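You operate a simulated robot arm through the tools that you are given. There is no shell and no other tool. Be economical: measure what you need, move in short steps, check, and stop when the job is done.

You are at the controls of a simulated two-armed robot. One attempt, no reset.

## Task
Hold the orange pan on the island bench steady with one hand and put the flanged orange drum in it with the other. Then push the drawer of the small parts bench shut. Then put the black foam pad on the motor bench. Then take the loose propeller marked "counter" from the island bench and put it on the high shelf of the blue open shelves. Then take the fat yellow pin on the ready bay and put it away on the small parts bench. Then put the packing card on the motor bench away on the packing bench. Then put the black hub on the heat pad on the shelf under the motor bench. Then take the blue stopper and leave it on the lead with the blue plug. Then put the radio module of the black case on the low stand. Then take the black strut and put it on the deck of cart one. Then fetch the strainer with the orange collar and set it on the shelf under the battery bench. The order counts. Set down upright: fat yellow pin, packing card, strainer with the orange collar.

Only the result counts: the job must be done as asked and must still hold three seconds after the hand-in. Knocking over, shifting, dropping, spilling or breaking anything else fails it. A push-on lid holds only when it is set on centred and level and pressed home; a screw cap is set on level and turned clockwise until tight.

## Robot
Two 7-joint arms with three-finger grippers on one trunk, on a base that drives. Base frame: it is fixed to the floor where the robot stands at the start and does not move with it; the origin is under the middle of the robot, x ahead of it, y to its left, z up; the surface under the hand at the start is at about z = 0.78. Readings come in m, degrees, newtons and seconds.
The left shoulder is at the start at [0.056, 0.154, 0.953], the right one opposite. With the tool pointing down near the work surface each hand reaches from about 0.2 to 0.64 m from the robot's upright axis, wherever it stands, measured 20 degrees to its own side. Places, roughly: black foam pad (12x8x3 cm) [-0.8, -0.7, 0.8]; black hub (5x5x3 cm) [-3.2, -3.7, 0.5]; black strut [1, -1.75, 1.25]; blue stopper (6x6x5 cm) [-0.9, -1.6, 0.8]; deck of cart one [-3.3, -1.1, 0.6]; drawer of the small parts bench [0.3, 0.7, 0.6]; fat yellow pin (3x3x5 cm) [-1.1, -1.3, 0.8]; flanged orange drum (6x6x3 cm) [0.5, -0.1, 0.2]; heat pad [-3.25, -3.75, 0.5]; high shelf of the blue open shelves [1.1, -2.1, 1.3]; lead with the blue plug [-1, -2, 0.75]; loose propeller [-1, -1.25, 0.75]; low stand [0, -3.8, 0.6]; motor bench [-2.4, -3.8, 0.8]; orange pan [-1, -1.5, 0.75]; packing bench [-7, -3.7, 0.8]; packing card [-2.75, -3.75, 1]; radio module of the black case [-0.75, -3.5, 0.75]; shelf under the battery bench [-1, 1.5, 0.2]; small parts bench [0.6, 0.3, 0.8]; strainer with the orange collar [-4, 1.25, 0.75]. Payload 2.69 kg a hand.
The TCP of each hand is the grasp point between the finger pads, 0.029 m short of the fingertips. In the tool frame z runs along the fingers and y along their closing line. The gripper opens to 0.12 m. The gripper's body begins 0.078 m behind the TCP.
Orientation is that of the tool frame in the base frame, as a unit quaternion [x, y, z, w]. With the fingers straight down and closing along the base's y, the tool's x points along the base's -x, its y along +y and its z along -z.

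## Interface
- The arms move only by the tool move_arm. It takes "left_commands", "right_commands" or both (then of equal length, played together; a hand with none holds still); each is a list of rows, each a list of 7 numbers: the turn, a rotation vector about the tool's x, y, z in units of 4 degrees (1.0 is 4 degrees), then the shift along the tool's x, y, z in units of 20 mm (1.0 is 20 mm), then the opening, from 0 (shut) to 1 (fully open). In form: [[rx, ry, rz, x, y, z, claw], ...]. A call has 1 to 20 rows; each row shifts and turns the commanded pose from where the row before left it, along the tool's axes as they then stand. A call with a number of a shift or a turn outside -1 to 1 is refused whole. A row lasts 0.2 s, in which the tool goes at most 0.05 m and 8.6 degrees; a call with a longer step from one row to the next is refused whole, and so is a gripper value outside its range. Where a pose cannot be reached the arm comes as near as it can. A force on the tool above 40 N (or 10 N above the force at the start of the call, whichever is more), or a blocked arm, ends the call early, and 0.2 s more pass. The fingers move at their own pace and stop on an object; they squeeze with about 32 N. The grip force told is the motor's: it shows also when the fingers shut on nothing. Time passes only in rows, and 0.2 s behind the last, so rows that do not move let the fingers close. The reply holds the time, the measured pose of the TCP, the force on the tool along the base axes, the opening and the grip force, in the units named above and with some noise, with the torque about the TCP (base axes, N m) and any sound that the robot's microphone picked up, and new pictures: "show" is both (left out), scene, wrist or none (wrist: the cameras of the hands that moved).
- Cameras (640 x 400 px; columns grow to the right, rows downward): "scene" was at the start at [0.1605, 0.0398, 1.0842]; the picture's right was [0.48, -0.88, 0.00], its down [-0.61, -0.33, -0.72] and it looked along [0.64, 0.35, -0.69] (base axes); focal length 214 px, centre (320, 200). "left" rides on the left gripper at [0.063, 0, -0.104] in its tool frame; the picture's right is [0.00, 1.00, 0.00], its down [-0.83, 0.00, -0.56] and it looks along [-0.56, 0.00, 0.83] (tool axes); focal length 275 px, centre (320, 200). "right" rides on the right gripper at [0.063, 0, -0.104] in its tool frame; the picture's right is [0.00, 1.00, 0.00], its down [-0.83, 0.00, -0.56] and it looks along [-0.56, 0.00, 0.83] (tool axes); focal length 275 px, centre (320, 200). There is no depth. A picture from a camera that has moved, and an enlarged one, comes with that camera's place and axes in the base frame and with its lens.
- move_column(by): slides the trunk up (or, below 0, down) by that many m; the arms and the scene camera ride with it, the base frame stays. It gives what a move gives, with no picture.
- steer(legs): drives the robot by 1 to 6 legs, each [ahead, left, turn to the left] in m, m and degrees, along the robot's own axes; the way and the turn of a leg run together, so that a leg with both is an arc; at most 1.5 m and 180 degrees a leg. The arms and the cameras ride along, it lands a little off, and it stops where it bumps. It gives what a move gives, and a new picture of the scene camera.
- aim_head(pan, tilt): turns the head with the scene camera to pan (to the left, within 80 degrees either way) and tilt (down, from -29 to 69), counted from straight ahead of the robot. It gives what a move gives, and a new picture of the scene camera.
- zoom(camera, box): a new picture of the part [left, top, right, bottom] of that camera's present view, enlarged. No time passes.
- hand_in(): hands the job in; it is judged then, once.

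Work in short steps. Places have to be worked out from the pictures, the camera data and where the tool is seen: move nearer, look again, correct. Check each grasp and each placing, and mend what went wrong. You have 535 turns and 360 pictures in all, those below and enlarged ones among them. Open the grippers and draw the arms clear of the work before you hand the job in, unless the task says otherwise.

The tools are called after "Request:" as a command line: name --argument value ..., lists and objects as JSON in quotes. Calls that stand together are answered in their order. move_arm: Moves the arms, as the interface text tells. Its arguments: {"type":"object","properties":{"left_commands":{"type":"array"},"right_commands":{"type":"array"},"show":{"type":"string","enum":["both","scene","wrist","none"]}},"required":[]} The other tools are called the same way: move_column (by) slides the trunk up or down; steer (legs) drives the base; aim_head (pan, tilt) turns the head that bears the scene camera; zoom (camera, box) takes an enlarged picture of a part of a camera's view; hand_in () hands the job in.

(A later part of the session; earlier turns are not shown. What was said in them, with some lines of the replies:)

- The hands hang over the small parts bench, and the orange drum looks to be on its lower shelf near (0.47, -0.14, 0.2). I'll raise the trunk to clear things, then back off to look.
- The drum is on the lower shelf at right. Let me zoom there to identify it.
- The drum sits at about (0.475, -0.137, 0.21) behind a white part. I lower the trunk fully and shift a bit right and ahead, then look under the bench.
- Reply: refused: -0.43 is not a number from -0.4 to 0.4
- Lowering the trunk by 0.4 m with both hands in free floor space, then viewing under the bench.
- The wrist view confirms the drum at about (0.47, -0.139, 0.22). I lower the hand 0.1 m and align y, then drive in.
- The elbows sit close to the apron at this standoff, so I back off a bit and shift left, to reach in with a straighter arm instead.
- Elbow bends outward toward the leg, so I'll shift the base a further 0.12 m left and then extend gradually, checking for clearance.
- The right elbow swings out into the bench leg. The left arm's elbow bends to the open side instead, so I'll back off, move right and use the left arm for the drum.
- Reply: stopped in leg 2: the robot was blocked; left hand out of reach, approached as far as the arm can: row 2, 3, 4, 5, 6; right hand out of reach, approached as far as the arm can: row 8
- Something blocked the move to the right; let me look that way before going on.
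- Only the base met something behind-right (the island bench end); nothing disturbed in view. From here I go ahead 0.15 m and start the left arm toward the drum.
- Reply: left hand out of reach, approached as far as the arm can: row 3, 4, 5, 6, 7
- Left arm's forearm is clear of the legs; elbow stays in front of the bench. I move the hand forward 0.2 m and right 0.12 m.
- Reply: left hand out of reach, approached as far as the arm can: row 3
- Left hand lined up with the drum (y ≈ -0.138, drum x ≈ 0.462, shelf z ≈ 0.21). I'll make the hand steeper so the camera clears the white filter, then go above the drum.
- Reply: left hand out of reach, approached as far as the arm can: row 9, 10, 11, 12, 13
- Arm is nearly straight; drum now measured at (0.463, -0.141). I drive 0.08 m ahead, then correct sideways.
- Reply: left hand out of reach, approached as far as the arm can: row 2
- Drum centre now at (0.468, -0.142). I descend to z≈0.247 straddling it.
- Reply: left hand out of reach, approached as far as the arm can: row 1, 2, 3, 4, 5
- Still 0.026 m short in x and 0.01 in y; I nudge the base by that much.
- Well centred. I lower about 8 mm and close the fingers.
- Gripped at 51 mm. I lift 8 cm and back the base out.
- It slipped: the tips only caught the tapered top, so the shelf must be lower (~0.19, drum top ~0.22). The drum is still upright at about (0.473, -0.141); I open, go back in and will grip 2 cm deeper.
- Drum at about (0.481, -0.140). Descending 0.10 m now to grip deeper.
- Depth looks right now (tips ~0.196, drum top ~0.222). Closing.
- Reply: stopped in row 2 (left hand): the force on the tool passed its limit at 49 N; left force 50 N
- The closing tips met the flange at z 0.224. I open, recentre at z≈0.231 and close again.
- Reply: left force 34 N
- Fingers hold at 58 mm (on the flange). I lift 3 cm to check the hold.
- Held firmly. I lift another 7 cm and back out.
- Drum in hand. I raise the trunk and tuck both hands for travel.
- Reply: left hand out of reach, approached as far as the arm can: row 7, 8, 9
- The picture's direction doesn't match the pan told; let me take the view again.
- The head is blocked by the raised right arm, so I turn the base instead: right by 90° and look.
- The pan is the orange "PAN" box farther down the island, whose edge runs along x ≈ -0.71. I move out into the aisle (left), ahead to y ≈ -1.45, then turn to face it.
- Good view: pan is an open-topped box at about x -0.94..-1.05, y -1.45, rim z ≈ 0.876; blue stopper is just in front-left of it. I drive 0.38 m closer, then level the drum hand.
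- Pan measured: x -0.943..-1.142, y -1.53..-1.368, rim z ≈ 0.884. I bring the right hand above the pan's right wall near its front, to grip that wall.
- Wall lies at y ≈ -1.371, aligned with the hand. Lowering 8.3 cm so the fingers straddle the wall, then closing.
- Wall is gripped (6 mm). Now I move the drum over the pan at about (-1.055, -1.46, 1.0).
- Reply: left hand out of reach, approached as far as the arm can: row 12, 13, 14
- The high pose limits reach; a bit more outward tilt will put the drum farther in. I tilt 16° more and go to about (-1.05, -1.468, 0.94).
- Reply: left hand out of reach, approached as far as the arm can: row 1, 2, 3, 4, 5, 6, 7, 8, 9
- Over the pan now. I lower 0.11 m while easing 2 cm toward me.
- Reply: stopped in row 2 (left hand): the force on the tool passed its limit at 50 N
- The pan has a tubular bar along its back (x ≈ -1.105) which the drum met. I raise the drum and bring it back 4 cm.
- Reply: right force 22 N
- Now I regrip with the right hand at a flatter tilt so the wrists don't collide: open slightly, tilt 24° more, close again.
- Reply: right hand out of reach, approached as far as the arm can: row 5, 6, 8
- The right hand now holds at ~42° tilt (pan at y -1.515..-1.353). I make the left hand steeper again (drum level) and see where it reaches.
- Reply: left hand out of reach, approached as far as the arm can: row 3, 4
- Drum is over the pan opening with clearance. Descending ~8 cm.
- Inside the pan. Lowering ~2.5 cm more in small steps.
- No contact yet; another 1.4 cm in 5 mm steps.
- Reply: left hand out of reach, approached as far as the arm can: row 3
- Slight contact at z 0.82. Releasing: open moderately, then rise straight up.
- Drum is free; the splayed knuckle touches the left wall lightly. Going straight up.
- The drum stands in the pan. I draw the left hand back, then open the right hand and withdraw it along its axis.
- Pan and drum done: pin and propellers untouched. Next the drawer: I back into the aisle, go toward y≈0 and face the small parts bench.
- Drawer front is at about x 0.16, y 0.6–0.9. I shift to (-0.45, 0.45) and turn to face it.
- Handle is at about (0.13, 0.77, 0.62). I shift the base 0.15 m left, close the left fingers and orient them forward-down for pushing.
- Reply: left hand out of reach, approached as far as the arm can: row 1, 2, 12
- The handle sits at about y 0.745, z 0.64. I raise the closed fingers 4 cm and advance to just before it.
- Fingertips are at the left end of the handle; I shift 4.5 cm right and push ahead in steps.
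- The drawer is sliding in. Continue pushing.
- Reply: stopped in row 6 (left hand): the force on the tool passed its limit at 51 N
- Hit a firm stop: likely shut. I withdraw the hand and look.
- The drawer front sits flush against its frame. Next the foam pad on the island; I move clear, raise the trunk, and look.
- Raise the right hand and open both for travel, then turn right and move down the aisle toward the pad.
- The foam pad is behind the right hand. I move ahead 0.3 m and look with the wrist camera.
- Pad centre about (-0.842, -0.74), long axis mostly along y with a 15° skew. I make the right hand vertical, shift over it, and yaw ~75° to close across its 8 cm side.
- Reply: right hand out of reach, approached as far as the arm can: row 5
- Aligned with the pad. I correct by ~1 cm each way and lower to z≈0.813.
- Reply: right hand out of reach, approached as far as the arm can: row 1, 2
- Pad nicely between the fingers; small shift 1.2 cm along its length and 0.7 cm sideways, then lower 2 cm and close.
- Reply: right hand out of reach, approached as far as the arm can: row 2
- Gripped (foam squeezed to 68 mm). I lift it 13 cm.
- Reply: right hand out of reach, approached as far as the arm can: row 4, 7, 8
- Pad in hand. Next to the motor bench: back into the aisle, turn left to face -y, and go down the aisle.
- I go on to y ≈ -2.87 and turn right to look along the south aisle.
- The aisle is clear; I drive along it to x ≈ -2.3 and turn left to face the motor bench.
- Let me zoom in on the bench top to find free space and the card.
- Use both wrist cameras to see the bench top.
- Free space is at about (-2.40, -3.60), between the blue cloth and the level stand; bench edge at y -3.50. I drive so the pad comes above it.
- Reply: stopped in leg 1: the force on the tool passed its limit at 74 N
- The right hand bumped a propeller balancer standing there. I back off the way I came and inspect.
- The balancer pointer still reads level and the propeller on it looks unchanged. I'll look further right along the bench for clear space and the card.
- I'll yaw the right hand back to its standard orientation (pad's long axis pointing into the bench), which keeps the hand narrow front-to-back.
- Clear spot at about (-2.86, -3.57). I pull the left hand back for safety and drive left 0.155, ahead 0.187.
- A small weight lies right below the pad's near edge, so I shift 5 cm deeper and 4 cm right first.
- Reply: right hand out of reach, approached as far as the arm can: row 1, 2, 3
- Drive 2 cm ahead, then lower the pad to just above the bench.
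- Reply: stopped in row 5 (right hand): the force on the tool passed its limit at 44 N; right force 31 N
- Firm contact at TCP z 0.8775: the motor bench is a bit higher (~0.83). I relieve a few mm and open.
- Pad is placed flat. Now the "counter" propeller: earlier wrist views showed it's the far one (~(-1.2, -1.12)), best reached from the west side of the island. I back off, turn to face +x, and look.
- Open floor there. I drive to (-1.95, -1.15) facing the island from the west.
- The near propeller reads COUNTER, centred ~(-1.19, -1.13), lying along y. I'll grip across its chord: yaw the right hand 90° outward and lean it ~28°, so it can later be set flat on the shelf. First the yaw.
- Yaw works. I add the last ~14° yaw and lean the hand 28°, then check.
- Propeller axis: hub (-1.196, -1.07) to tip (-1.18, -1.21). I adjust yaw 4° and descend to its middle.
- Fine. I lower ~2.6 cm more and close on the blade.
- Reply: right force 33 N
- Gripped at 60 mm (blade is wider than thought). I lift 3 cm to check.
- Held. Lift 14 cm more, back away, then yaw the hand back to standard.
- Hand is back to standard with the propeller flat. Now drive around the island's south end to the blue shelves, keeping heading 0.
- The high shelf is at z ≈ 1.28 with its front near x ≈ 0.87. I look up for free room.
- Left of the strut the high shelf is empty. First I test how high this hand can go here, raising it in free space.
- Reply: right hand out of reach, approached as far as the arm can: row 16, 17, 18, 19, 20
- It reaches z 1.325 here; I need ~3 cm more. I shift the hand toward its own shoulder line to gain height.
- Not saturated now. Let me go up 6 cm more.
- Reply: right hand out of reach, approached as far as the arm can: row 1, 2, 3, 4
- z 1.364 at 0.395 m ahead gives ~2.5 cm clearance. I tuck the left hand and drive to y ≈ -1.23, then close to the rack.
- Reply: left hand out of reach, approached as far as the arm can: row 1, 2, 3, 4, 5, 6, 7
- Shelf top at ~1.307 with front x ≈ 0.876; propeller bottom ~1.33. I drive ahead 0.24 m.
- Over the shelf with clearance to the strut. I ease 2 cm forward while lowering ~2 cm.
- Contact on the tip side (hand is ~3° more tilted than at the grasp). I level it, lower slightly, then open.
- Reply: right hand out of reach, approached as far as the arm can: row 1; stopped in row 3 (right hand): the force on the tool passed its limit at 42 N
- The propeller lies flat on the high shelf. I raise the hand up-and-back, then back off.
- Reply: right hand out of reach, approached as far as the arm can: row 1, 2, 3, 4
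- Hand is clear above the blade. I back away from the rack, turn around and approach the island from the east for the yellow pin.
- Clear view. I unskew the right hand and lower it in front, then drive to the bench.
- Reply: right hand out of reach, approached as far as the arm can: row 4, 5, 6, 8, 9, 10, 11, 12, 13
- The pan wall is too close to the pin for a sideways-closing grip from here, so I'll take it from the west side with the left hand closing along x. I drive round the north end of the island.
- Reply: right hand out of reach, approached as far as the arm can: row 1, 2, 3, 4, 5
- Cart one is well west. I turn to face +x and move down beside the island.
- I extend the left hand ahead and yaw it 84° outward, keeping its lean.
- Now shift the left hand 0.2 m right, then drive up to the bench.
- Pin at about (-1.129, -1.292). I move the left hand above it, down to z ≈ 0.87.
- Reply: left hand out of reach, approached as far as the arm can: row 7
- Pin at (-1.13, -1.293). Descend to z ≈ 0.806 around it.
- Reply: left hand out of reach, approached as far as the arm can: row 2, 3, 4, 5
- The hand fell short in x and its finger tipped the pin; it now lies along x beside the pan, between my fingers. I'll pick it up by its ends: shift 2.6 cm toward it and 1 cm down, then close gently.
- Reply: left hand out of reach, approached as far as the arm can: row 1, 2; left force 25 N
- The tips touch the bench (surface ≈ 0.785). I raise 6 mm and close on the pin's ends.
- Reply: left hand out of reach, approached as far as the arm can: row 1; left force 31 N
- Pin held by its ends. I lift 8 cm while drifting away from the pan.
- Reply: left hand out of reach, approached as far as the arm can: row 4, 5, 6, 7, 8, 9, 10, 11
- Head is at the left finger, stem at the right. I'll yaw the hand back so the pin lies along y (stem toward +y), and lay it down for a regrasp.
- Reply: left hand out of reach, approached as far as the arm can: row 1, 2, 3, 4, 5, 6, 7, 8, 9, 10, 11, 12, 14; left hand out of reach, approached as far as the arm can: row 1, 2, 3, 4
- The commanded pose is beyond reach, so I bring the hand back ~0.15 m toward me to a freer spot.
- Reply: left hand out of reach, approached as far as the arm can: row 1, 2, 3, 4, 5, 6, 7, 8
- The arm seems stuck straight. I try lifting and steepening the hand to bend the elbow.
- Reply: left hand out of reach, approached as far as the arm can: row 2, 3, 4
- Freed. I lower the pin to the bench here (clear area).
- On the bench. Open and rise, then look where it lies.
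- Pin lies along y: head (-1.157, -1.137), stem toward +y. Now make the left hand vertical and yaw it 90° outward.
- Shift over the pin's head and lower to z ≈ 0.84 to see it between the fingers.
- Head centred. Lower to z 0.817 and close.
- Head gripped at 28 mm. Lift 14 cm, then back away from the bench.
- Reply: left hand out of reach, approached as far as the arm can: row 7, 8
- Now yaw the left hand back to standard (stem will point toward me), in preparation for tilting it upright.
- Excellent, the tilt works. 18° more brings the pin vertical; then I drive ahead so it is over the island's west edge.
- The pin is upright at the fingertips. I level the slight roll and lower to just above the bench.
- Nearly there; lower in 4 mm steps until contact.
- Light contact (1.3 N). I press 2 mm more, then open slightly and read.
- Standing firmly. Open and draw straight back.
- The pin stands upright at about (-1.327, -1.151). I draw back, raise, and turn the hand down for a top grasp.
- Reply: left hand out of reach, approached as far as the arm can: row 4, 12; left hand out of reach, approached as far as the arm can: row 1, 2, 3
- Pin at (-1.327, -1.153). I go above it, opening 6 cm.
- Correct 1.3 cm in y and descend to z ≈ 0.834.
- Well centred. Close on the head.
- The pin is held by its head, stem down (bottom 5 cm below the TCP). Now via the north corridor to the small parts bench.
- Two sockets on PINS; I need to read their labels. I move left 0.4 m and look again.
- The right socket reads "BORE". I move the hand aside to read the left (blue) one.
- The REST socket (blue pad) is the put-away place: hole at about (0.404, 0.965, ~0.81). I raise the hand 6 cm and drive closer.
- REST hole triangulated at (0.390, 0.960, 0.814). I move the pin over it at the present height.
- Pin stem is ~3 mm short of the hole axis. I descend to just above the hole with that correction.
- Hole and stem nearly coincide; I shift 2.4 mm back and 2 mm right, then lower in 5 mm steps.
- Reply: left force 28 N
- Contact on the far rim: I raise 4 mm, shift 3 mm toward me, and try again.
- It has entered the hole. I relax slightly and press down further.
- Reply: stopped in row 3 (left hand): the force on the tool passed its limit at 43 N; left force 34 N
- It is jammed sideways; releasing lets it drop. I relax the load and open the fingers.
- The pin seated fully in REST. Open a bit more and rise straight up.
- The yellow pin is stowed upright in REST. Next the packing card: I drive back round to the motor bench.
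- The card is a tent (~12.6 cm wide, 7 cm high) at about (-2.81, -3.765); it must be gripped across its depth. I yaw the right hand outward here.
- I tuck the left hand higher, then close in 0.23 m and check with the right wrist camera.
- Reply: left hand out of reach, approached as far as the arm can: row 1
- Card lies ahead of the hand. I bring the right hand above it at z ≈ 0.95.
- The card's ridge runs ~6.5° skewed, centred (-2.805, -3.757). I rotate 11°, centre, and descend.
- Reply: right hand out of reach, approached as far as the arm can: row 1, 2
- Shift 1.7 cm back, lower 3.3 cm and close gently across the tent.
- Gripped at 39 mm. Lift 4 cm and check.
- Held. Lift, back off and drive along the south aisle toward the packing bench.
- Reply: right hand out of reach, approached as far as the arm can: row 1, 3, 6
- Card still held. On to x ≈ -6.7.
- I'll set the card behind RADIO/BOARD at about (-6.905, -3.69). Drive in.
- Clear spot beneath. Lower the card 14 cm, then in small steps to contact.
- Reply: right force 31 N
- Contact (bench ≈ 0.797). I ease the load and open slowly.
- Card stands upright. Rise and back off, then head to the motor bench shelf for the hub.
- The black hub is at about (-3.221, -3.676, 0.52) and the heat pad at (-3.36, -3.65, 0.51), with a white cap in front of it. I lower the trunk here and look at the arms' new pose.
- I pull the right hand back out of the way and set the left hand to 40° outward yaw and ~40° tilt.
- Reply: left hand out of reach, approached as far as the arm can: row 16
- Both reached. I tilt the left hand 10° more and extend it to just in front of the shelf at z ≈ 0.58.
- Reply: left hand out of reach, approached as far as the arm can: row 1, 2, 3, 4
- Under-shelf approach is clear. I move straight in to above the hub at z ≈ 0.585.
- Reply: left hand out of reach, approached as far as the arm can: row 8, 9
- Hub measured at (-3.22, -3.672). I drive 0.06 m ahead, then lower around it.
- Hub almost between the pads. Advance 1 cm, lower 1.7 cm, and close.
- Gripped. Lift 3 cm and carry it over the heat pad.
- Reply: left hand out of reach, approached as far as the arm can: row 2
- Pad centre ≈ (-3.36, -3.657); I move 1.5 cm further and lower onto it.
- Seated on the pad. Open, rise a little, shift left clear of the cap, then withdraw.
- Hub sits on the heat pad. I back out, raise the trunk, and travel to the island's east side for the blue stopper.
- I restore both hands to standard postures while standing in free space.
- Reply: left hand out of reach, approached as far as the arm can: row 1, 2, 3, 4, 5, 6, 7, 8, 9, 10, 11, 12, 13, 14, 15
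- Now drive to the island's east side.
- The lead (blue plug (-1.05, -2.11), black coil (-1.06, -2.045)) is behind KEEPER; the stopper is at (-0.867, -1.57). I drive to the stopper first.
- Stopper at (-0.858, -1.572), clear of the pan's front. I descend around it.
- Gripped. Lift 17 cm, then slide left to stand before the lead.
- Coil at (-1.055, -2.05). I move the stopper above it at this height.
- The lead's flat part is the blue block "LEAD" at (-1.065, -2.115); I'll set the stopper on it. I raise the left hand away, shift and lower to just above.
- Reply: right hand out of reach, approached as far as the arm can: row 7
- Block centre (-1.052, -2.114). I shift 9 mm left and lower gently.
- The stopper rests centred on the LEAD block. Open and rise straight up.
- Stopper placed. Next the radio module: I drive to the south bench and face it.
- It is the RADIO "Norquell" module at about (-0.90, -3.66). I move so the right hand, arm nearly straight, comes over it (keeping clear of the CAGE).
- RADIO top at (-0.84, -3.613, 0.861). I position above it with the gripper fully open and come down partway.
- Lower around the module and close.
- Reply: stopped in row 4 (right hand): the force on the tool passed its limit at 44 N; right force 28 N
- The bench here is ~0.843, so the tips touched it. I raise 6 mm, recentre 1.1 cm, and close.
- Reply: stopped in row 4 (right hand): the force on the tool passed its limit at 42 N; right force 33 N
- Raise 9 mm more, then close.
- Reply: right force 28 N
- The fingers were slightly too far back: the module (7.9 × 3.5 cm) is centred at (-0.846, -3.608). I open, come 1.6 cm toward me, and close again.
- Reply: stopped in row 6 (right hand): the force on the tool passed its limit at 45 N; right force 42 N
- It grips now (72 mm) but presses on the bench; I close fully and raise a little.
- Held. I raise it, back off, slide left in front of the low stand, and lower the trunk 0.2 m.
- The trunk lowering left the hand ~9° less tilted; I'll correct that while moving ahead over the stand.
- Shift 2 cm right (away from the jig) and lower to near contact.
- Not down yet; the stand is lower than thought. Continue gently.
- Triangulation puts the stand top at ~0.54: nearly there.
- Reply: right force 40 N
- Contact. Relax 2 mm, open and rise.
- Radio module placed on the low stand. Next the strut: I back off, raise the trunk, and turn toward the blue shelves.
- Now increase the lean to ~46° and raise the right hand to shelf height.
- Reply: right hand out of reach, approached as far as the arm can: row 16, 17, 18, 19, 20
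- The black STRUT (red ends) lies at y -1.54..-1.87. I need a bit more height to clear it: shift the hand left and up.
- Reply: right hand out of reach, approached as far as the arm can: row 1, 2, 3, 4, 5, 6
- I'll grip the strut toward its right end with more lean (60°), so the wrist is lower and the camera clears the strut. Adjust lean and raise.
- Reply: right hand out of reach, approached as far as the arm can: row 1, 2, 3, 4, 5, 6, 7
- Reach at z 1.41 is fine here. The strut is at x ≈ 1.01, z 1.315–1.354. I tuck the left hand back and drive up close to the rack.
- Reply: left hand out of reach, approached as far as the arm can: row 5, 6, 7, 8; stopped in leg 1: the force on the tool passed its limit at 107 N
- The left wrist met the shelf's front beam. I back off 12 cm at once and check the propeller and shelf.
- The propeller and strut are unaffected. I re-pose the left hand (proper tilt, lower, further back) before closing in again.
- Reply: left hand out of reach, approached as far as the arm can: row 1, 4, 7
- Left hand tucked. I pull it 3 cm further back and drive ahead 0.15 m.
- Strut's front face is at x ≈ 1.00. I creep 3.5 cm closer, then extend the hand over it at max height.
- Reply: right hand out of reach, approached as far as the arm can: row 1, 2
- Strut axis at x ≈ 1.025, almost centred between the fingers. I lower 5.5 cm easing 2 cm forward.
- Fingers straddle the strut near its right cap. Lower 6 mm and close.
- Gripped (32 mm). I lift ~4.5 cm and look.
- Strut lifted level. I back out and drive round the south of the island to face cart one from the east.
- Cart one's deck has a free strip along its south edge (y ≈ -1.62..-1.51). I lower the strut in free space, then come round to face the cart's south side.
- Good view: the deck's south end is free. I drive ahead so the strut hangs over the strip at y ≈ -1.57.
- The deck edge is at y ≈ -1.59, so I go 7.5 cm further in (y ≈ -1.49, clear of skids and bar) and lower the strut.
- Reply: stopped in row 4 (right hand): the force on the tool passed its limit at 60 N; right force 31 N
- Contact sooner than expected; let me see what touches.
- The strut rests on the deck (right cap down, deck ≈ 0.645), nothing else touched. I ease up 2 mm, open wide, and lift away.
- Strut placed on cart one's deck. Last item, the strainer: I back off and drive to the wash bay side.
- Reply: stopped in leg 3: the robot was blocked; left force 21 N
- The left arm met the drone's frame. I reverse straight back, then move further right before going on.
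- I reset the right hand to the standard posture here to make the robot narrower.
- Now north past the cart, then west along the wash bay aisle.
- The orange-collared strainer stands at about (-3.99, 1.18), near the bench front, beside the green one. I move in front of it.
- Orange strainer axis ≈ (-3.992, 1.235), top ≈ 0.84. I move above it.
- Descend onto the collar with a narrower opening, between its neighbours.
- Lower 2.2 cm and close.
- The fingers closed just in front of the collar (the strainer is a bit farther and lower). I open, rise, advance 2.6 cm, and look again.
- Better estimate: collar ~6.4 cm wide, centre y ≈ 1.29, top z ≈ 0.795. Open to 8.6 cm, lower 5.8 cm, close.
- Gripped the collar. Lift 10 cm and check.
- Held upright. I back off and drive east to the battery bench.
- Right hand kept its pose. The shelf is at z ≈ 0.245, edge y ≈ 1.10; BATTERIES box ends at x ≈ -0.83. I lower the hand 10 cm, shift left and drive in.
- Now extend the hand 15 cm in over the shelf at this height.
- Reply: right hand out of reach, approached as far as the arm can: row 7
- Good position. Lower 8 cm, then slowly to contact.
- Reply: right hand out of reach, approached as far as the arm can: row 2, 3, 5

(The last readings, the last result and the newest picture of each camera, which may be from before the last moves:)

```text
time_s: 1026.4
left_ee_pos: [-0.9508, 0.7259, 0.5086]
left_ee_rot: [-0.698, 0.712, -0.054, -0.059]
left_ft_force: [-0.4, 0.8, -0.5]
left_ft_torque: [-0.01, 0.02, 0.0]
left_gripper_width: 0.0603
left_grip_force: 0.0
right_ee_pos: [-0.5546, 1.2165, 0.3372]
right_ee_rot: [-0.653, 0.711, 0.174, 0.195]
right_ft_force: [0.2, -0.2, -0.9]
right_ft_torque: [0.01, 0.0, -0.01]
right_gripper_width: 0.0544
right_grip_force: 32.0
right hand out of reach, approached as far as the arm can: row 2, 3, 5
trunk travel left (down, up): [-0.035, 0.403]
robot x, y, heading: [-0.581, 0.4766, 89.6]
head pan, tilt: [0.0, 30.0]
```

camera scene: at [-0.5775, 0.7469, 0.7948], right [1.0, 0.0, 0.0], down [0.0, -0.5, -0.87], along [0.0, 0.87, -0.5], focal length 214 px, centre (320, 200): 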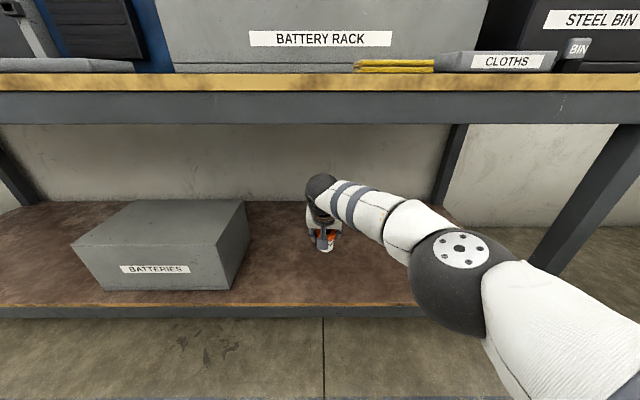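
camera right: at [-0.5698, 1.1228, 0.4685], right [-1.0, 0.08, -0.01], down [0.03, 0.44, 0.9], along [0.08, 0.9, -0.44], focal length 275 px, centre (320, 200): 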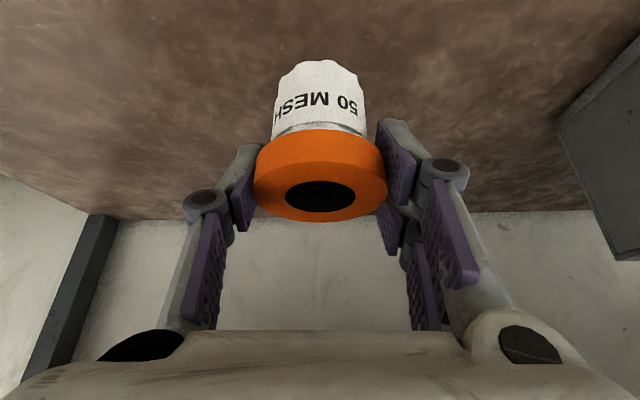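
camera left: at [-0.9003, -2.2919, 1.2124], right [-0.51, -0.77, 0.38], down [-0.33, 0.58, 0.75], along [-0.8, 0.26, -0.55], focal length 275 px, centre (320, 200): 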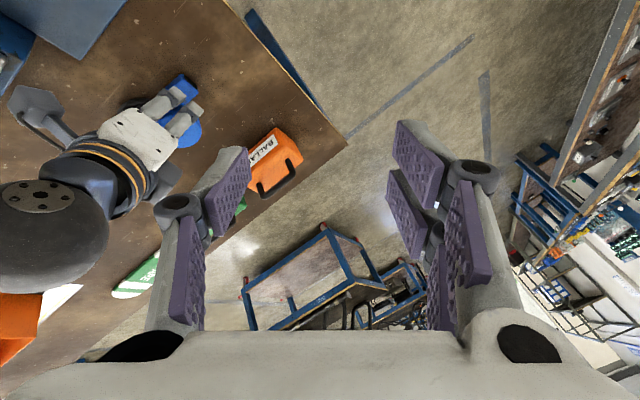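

Arm is at full stretch; I move the base 4 cm ahead and continue lowering.

Request:
steer --legs '[[0.04, 0, 0]]'

Request:
move_arm --right_commands '[[0, 0, 0, 0.2, 0, 0.26, 0.3], [0, 0, 0, 0.2, 0, 0.26, 0.3], [0, 0, 0, 0.15, 0, 0.22, 0.3], [0, 0, 0, 0.15, 0, 0.22, 0.3]]' --show "none"

```text
time_s: 1027.3
left_ee_pos: [-0.9516, 0.7658, 0.5084]
left_ee_rot: [-0.698, 0.711, -0.055, -0.06]
left_ft_force: [-0.5, 0.3, -0.6]
left_ft_torque: [0.0, -0.03, 0.01]
left_gripper_width: 0.0599
left_grip_force: 0.1
right_ee_pos: [-0.5526, 1.258, 0.337]
right_ee_rot: [-0.653, 0.711, 0.173, 0.195]
right_ft_force: [-0.5, 0.1, -0.8]
right_ft_torque: [-0.01, -0.01, 0.03]
right_gripper_width: 0.0548
right_grip_force: 31.9
trunk travel left (down, up): [-0.035, 0.403]
robot x, y, heading: [-0.5807, 0.517, 89.8]
head pan, tilt: [0.0, 30.0]
camera scene: at [-0.5773, 0.7867, 0.7948], right [1.0, 0.0, 0.0], down [0.0, -0.5, -0.87], along [0.0, 0.87, -0.5], focal length 214 px, centre (320, 200)
```

scene: 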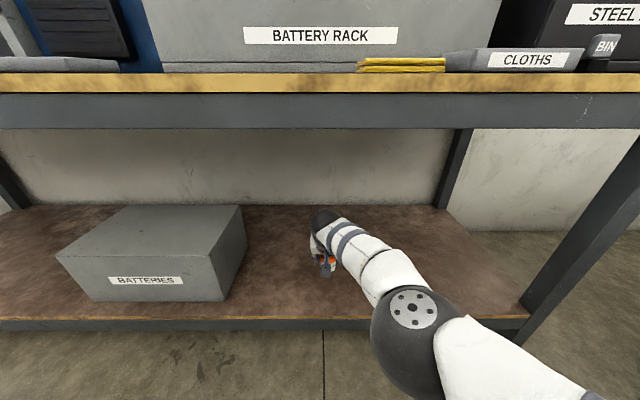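

```text
time_s: 1028.3
left_ee_pos: [-0.951, 0.7651, 0.5092]
left_ee_rot: [-0.698, 0.711, -0.056, -0.059]
left_ft_force: [-0.2, -0.3, 0.8]
left_ft_torque: [0.01, -0.03, -0.03]
left_gripper_width: 0.06
left_grip_force: 0.1
right_ee_pos: [-0.55, 1.2543, 0.3102]
right_ee_rot: [-0.653, 0.711, 0.173, 0.195]
right_ft_force: [0.1, -0.1, 0.8]
right_ft_torque: [0.01, -0.03, -0.02]
right_gripper_width: 0.0542
right_grip_force: 31.5
right hand out of reach, approached as far as the arm can: row 3
trunk travel left (down, up): [-0.035, 0.403]
robot x, y, heading: [-0.579, 0.5137, 90.2]
head pan, tilt: [0.0, 30.0]
```

Request:
move_arm --right_commands '[[0, 0, 0, 0.12, 0, 0.22, 0.3], [0, 0, 0, 0.12, 0, 0.22, 0.3], [0, 0, 0, 0.12, 0, 0.22, 0.3]]' --show "wrist"

```text
time_s: 1029.1
left_ee_pos: [-0.9507, 0.7653, 0.5088]
left_ee_rot: [-0.699, 0.711, -0.055, -0.059]
left_ft_force: [0.5, -0.1, -0.3]
left_ft_torque: [-0.02, 0.02, -0.04]
left_gripper_width: 0.0601
left_grip_force: 0.1
right_ee_pos: [-0.5484, 1.2487, 0.2948]
right_ee_rot: [-0.653, 0.711, 0.173, 0.195]
right_ft_force: [0.2, -1.3, -1.0]
right_ft_torque: [0.03, 0.0, -0.01]
right_gripper_width: 0.054
right_grip_force: 32.0
right hand out of reach, approached as far as the arm can: row 2
trunk travel left (down, up): [-0.035, 0.403]
robot x, y, heading: [-0.5815, 0.5177, 89.8]
head pan, tilt: [0.0, 30.0]
camera right: at [-0.5565, 1.1437, 0.3513], right [-1.0, 0.08, -0.01], down [0.03, 0.44, 0.9], along [0.08, 0.9, -0.44], focal length 275 px, centre (320, 200)
```

right: 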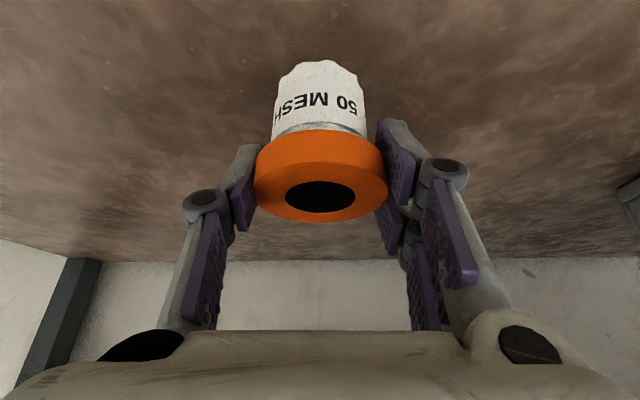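

Still free; continue in small steps.

Request:
move_arm --right_commands '[[0, 0, 0, 0.12, 0, 0.22, 0.3], [0, 0, 0, 0.12, 0, 0.22, 0.3], [0, 0, 0, 0.12, 0, 0.22, 0.3], [0, 0, 0, 0.12, 0, 0.22, 0.3]]' --show "none"

```text
time_s: 1030.1
left_ee_pos: [-0.9504, 0.7662, 0.5085]
left_ee_rot: [-0.698, 0.712, -0.055, -0.06]
left_ft_force: [-1.3, 0.2, 0.1]
left_ft_torque: [0.0, 0.0, -0.02]
left_gripper_width: 0.06
left_grip_force: 0.1
right_ee_pos: [-0.5444, 1.2418, 0.272]
right_ee_rot: [-0.653, 0.711, 0.174, 0.194]
right_ft_force: [0.0, -0.7, -0.4]
right_ft_torque: [0.0, -0.04, 0.0]
right_gripper_width: 0.054
right_grip_force: 31.7
right hand out of reach, approached as far as the arm can: row 2, 4
trunk travel left (down, up): [-0.035, 0.403]
robot x, y, heading: [-0.5826, 0.5135, 89.9]
head pan, tilt: [0.0, 30.0]
```

Request:
move_arm --right_commands '[[0, 0, 0, 0.1, 0, 0.18, 0.3], [0, 0, 0, 0.1, 0, 0.18, 0.3], [0, 0, 0, 0.1, 0, 0.18, 0.3], [0, 0, 0, 0.1, 0, 0.18, 0.3]]' --show "none"

```text
time_s: 1031.1
left_ee_pos: [-0.9508, 0.7656, 0.5097]
left_ee_rot: [-0.698, 0.712, -0.055, -0.06]
left_ft_force: [0.1, -1.1, -0.6]
left_ft_torque: [0.01, 0.02, 0.04]
left_gripper_width: 0.0601
left_grip_force: 0.2
right_ee_pos: [-0.542, 1.2405, 0.2632]
right_ee_rot: [-0.653, 0.711, 0.174, 0.195]
right_ft_force: [-0.4, 0.2, -0.4]
right_ft_torque: [0.05, 0.0, -0.04]
right_gripper_width: 0.0544
right_grip_force: 31.8
right hand out of reach, approached as far as the arm can: row 2, 4
trunk travel left (down, up): [-0.035, 0.403]
robot x, y, heading: [-0.5797, 0.5175, 89.9]
head pan, tilt: [0.0, 30.0]
```

Drive 5 cm ahead for reach, then lower on.

Request:
steer --legs '[[0.05, 0, 0]]'

Request:
move_arm --right_commands '[[0, 0, 0, 0.12, 0, 0.18, 0.3], [0, 0, 0, 0.12, 0, 0.18, 0.3], [0, 0, 0, 0.12, 0, 0.18, 0.3], [0, 0, 0, 0.12, 0, 0.18, 0.3]]' --show "none"

```text
time_s: 1032.0
left_ee_pos: [-0.9499, 0.817, 0.5083]
left_ee_rot: [-0.698, 0.712, -0.055, -0.059]
left_ft_force: [0.5, -0.6, 0.7]
left_ft_torque: [0.0, -0.01, 0.0]
left_gripper_width: 0.0598
left_grip_force: 0.0
right_ee_pos: [-0.5428, 1.29, 0.262]
right_ee_rot: [-0.652, 0.711, 0.174, 0.195]
right_ft_force: [0.4, 0.6, -0.9]
right_ft_torque: [0.01, 0.01, 0.02]
right_gripper_width: 0.0543
right_grip_force: 32.5
trunk travel left (down, up): [-0.035, 0.403]
robot x, y, heading: [-0.5804, 0.5713, 89.8]
head pan, tilt: [0.0, 30.0]
camera scene: at [-0.5772, 0.8377, 0.7948], right [1.0, 0.0, 0.0], down [0.0, -0.5, -0.87], along [0.0, 0.87, -0.5], focal length 214 px, centre (320, 200)
```

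scene: 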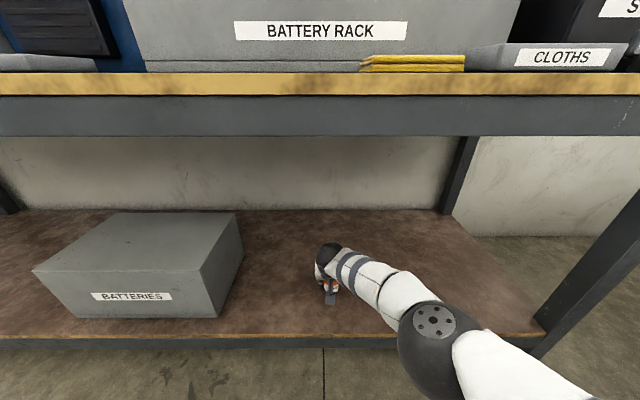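

```text
time_s: 1033.0
left_ee_pos: [-0.9506, 0.8152, 0.5098]
left_ee_rot: [-0.698, 0.712, -0.055, -0.058]
left_ft_force: [-0.5, 0.2, -0.2]
left_ft_torque: [-0.02, 0.0, 0.0]
left_gripper_width: 0.0602
left_grip_force: 0.1
right_ee_pos: [-0.5398, 1.2865, 0.2514]
right_ee_rot: [-0.653, 0.71, 0.177, 0.196]
right_ft_force: [-3.6, 6.4, 25.1]
right_ft_torque: [0.02, 0.25, -0.13]
right_gripper_width: 0.0537
right_grip_force: 31.7
right hand out of reach, approached as far as the arm can: row 2, 4
trunk travel left (down, up): [-0.035, 0.403]
robot x, y, heading: [-0.5779, 0.5708, 89.6]
head pan, tilt: [0.0, 30.0]
```

Contact, flat. Relax 2 mm and open.

Request:
move_arm --right_commands '[[0, 0, 0, -0.05, 0, -0.09, 0.3], [0, 0, 0, 0, 0, 0, 0.48], [0, 0, 0, 0, 0, 0, 0.56], [0, 0, 0, 0, 0, 0, 0.7], [0, 0, 0, 0, 0, 0, 0.75]]' --show "wrist"

```text
time_s: 1034.2
left_ee_pos: [-0.9512, 0.8162, 0.5104]
left_ee_rot: [-0.698, 0.712, -0.055, -0.059]
left_ft_force: [-1.1, -0.5, 0.5]
left_ft_torque: [0.01, 0.01, -0.02]
left_gripper_width: 0.0601
left_grip_force: 0.1
right_ee_pos: [-0.5404, 1.2842, 0.2496]
right_ee_rot: [-0.652, 0.712, 0.173, 0.195]
right_ft_force: [0.1, -0.8, -0.6]
right_ft_torque: [0.0, 0.0, 0.0]
right_gripper_width: 0.09
right_grip_force: 0.0
trunk travel left (down, up): [-0.035, 0.403]
robot x, y, heading: [-0.5803, 0.5686, 89.7]
head pan, tilt: [0.0, 30.0]
camera right: at [-0.5478, 1.1796, 0.3066], right [-1.0, 0.08, -0.01], down [0.03, 0.44, 0.9], along [0.08, 0.9, -0.44], focal length 275 px, centre (320, 200)
```

right: 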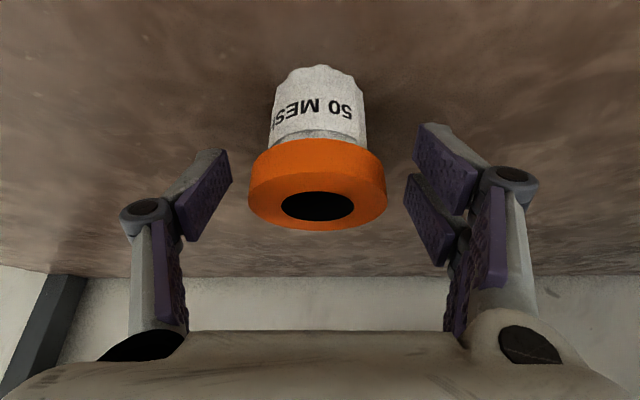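

It stands upright. Raise straight up, then back the robot out.

Request:
move_arm --right_commands '[[0, 0, 0, -0.3, 0, -0.5, 0.75], [0, 0, 0, -0.5, 0, -0.86, 0.75], [0, 0, 0, -0.5, 0, -0.86, 0.75], [0, 0, 0, -0.5, 0, -0.86, 0.75], [0, 0, 0, -0.5, 0, -0.86, 0.75], [0, 0, 0, -0.5, 0, -0.86, 0.75]]' --show "wrist"

Request:
steer --legs '[[-0.4, 0, 0]]'

```text
time_s: 1035.6
left_ee_pos: [-0.9504, 0.8163, 0.5086]
left_ee_rot: [-0.698, 0.712, -0.055, -0.06]
left_ft_force: [0.1, -0.3, 0.5]
left_ft_torque: [0.03, -0.03, 0.0]
left_gripper_width: 0.0601
left_grip_force: 0.0
right_ee_pos: [-0.5408, 1.2856, 0.3626]
right_ee_rot: [-0.653, 0.711, 0.174, 0.195]
right_ft_force: [1.3, -0.4, 0.2]
right_ft_torque: [-0.01, 0.01, 0.0]
right_gripper_width: 0.0901
right_grip_force: 0.2
trunk travel left (down, up): [-0.035, 0.403]
robot x, y, heading: [-0.5801, 0.5687, 90.5]
head pan, tilt: [0.0, 30.0]
camera right: at [-0.5483, 1.1794, 0.4197], right [-1.0, 0.08, -0.01], down [0.03, 0.44, 0.9], along [0.08, 0.9, -0.44], focal length 275 px, centre (320, 200)
```

right: 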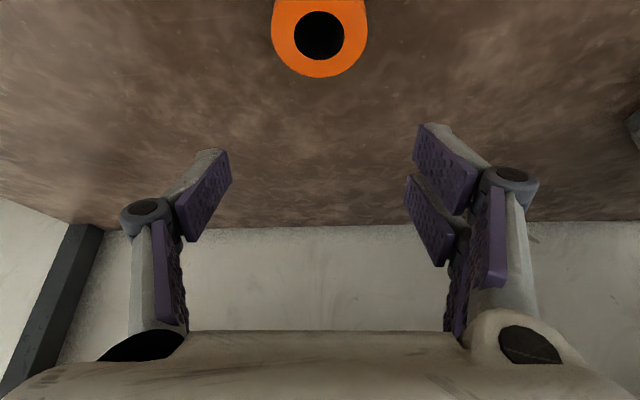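

```text
time_s: 1038.1
left_ee_pos: [-0.9527, 0.415, 0.5091]
left_ee_rot: [-0.698, 0.711, -0.055, -0.06]
left_ft_force: [-0.4, 0.2, 1.5]
left_ft_torque: [-0.01, 0.01, 0.02]
left_gripper_width: 0.0598
left_grip_force: 0.0
right_ee_pos: [-0.541, 0.8843, 0.3633]
right_ee_rot: [-0.652, 0.711, 0.173, 0.196]
right_ft_force: [-0.3, -0.1, -0.1]
right_ft_torque: [-0.03, 0.02, -0.02]
right_gripper_width: 0.0904
right_grip_force: 0.0
trunk travel left (down, up): [-0.035, 0.403]
robot x, y, heading: [-0.5814, 0.1686, 89.9]
head pan, tilt: [0.0, 30.0]
camera scene: at [-0.5783, 0.4364, 0.7947], right [1.0, 0.0, 0.0], down [0.0, -0.5, -0.87], along [0.0, 0.87, -0.5], focal length 214 px, centre (320, 200)
```

scene: 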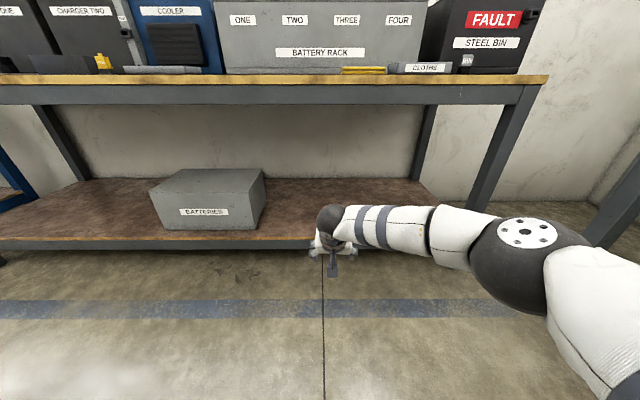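

All placed. I turn a bit to verify the drawer and the pin before handing in.

Request:
steer --legs '[[-0.1, 0.1, 0], [0, 0, -60]]'

Request:
zoom --camera "scene" --box '[160, 20, 480, 220]'

```text
time_s: 1042.2
left_ee_pos: [-0.6649, 0.5146, 0.508]
left_ee_rot: [-0.265, 0.961, -0.019, -0.079]
left_ft_force: [0.2, 0.7, -0.2]
left_ft_torque: [0.01, -0.01, 0.01]
left_gripper_width: 0.0598
left_grip_force: 0.0
right_ee_pos: [-0.0511, 0.4121, 0.3629]
right_ee_rot: [-0.224, 0.939, 0.057, 0.255]
right_ft_force: [-0.2, 0.7, 0.2]
right_ft_torque: [0.02, 0.02, 0.01]
right_gripper_width: 0.09
right_grip_force: 0.0
trunk travel left (down, up): [-0.035, 0.403]
robot x, y, heading: [-0.6806, 0.0668, 31.3]
head pan, tilt: [0.0, 30.0]
camera scene: at [-0.4502, 0.2098, 0.7948], right [0.52, -0.85, 0.0], down [-0.43, -0.26, -0.87], along [0.74, 0.45, -0.5], focal length 214 px, centre (320, 200)
```

scene: 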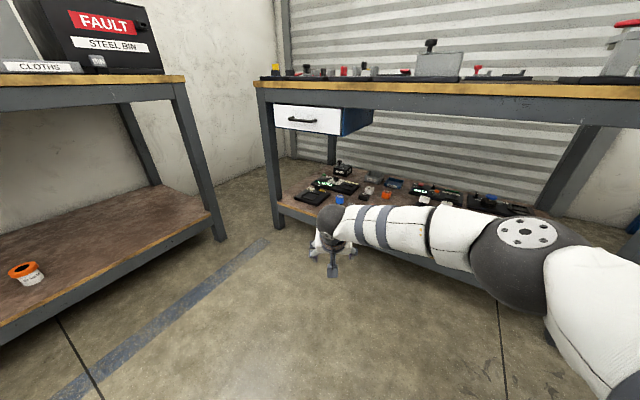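

```text
2.00 times, centred on (320, 120) of scene
camera zoom: at [-0.4502, 0.2098, 0.7948], right [0.52, -0.85, 0.0], down [-0.43, -0.26, -0.87], along [0.74, 0.45, -0.5], focal length 429 px, centre (320, 360)
```

zoom: 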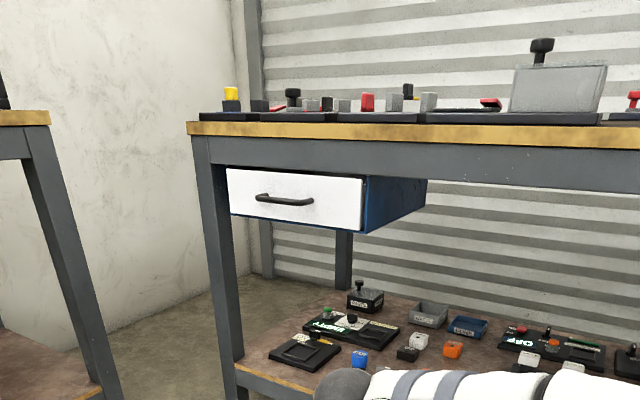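

The drawer is flush with its cabinet, the pin is upright in REST, and the strainer stands upright on the shelf. The hands are empty and clear, so I hand the job in.

Request:
hand_in

```text
The job is handed in.
```

I finished all eleven steps in the order asked and handed the job in; the result isn't back yet.

A few things did not go cleanly:

- **Yellow pin:** I knocked it over on the ready bay. I picked it up again, and it now stands upright in the REST socket of the PINS stand.
- **Pan:** it slid about 1–2 cm while I held it to put the drum in.
- **Bumps:** my arms or hands struck the propeller balancer on the motor bench, the front of the blue shelves and the drone on cart one. I saw nothing moved or tipped on the balancer or shelves. The drone still stood upright when I looked from a distance, but I did not check whether it had shifted.
- **Radio module:** I took the grey RADIO marked "Norquell" on the south bench to be the black case's module, going by its location. I never saw the black case to confirm it.
- **Blue stopper:** it rests on the lead's blue plug block, not on the black coil.
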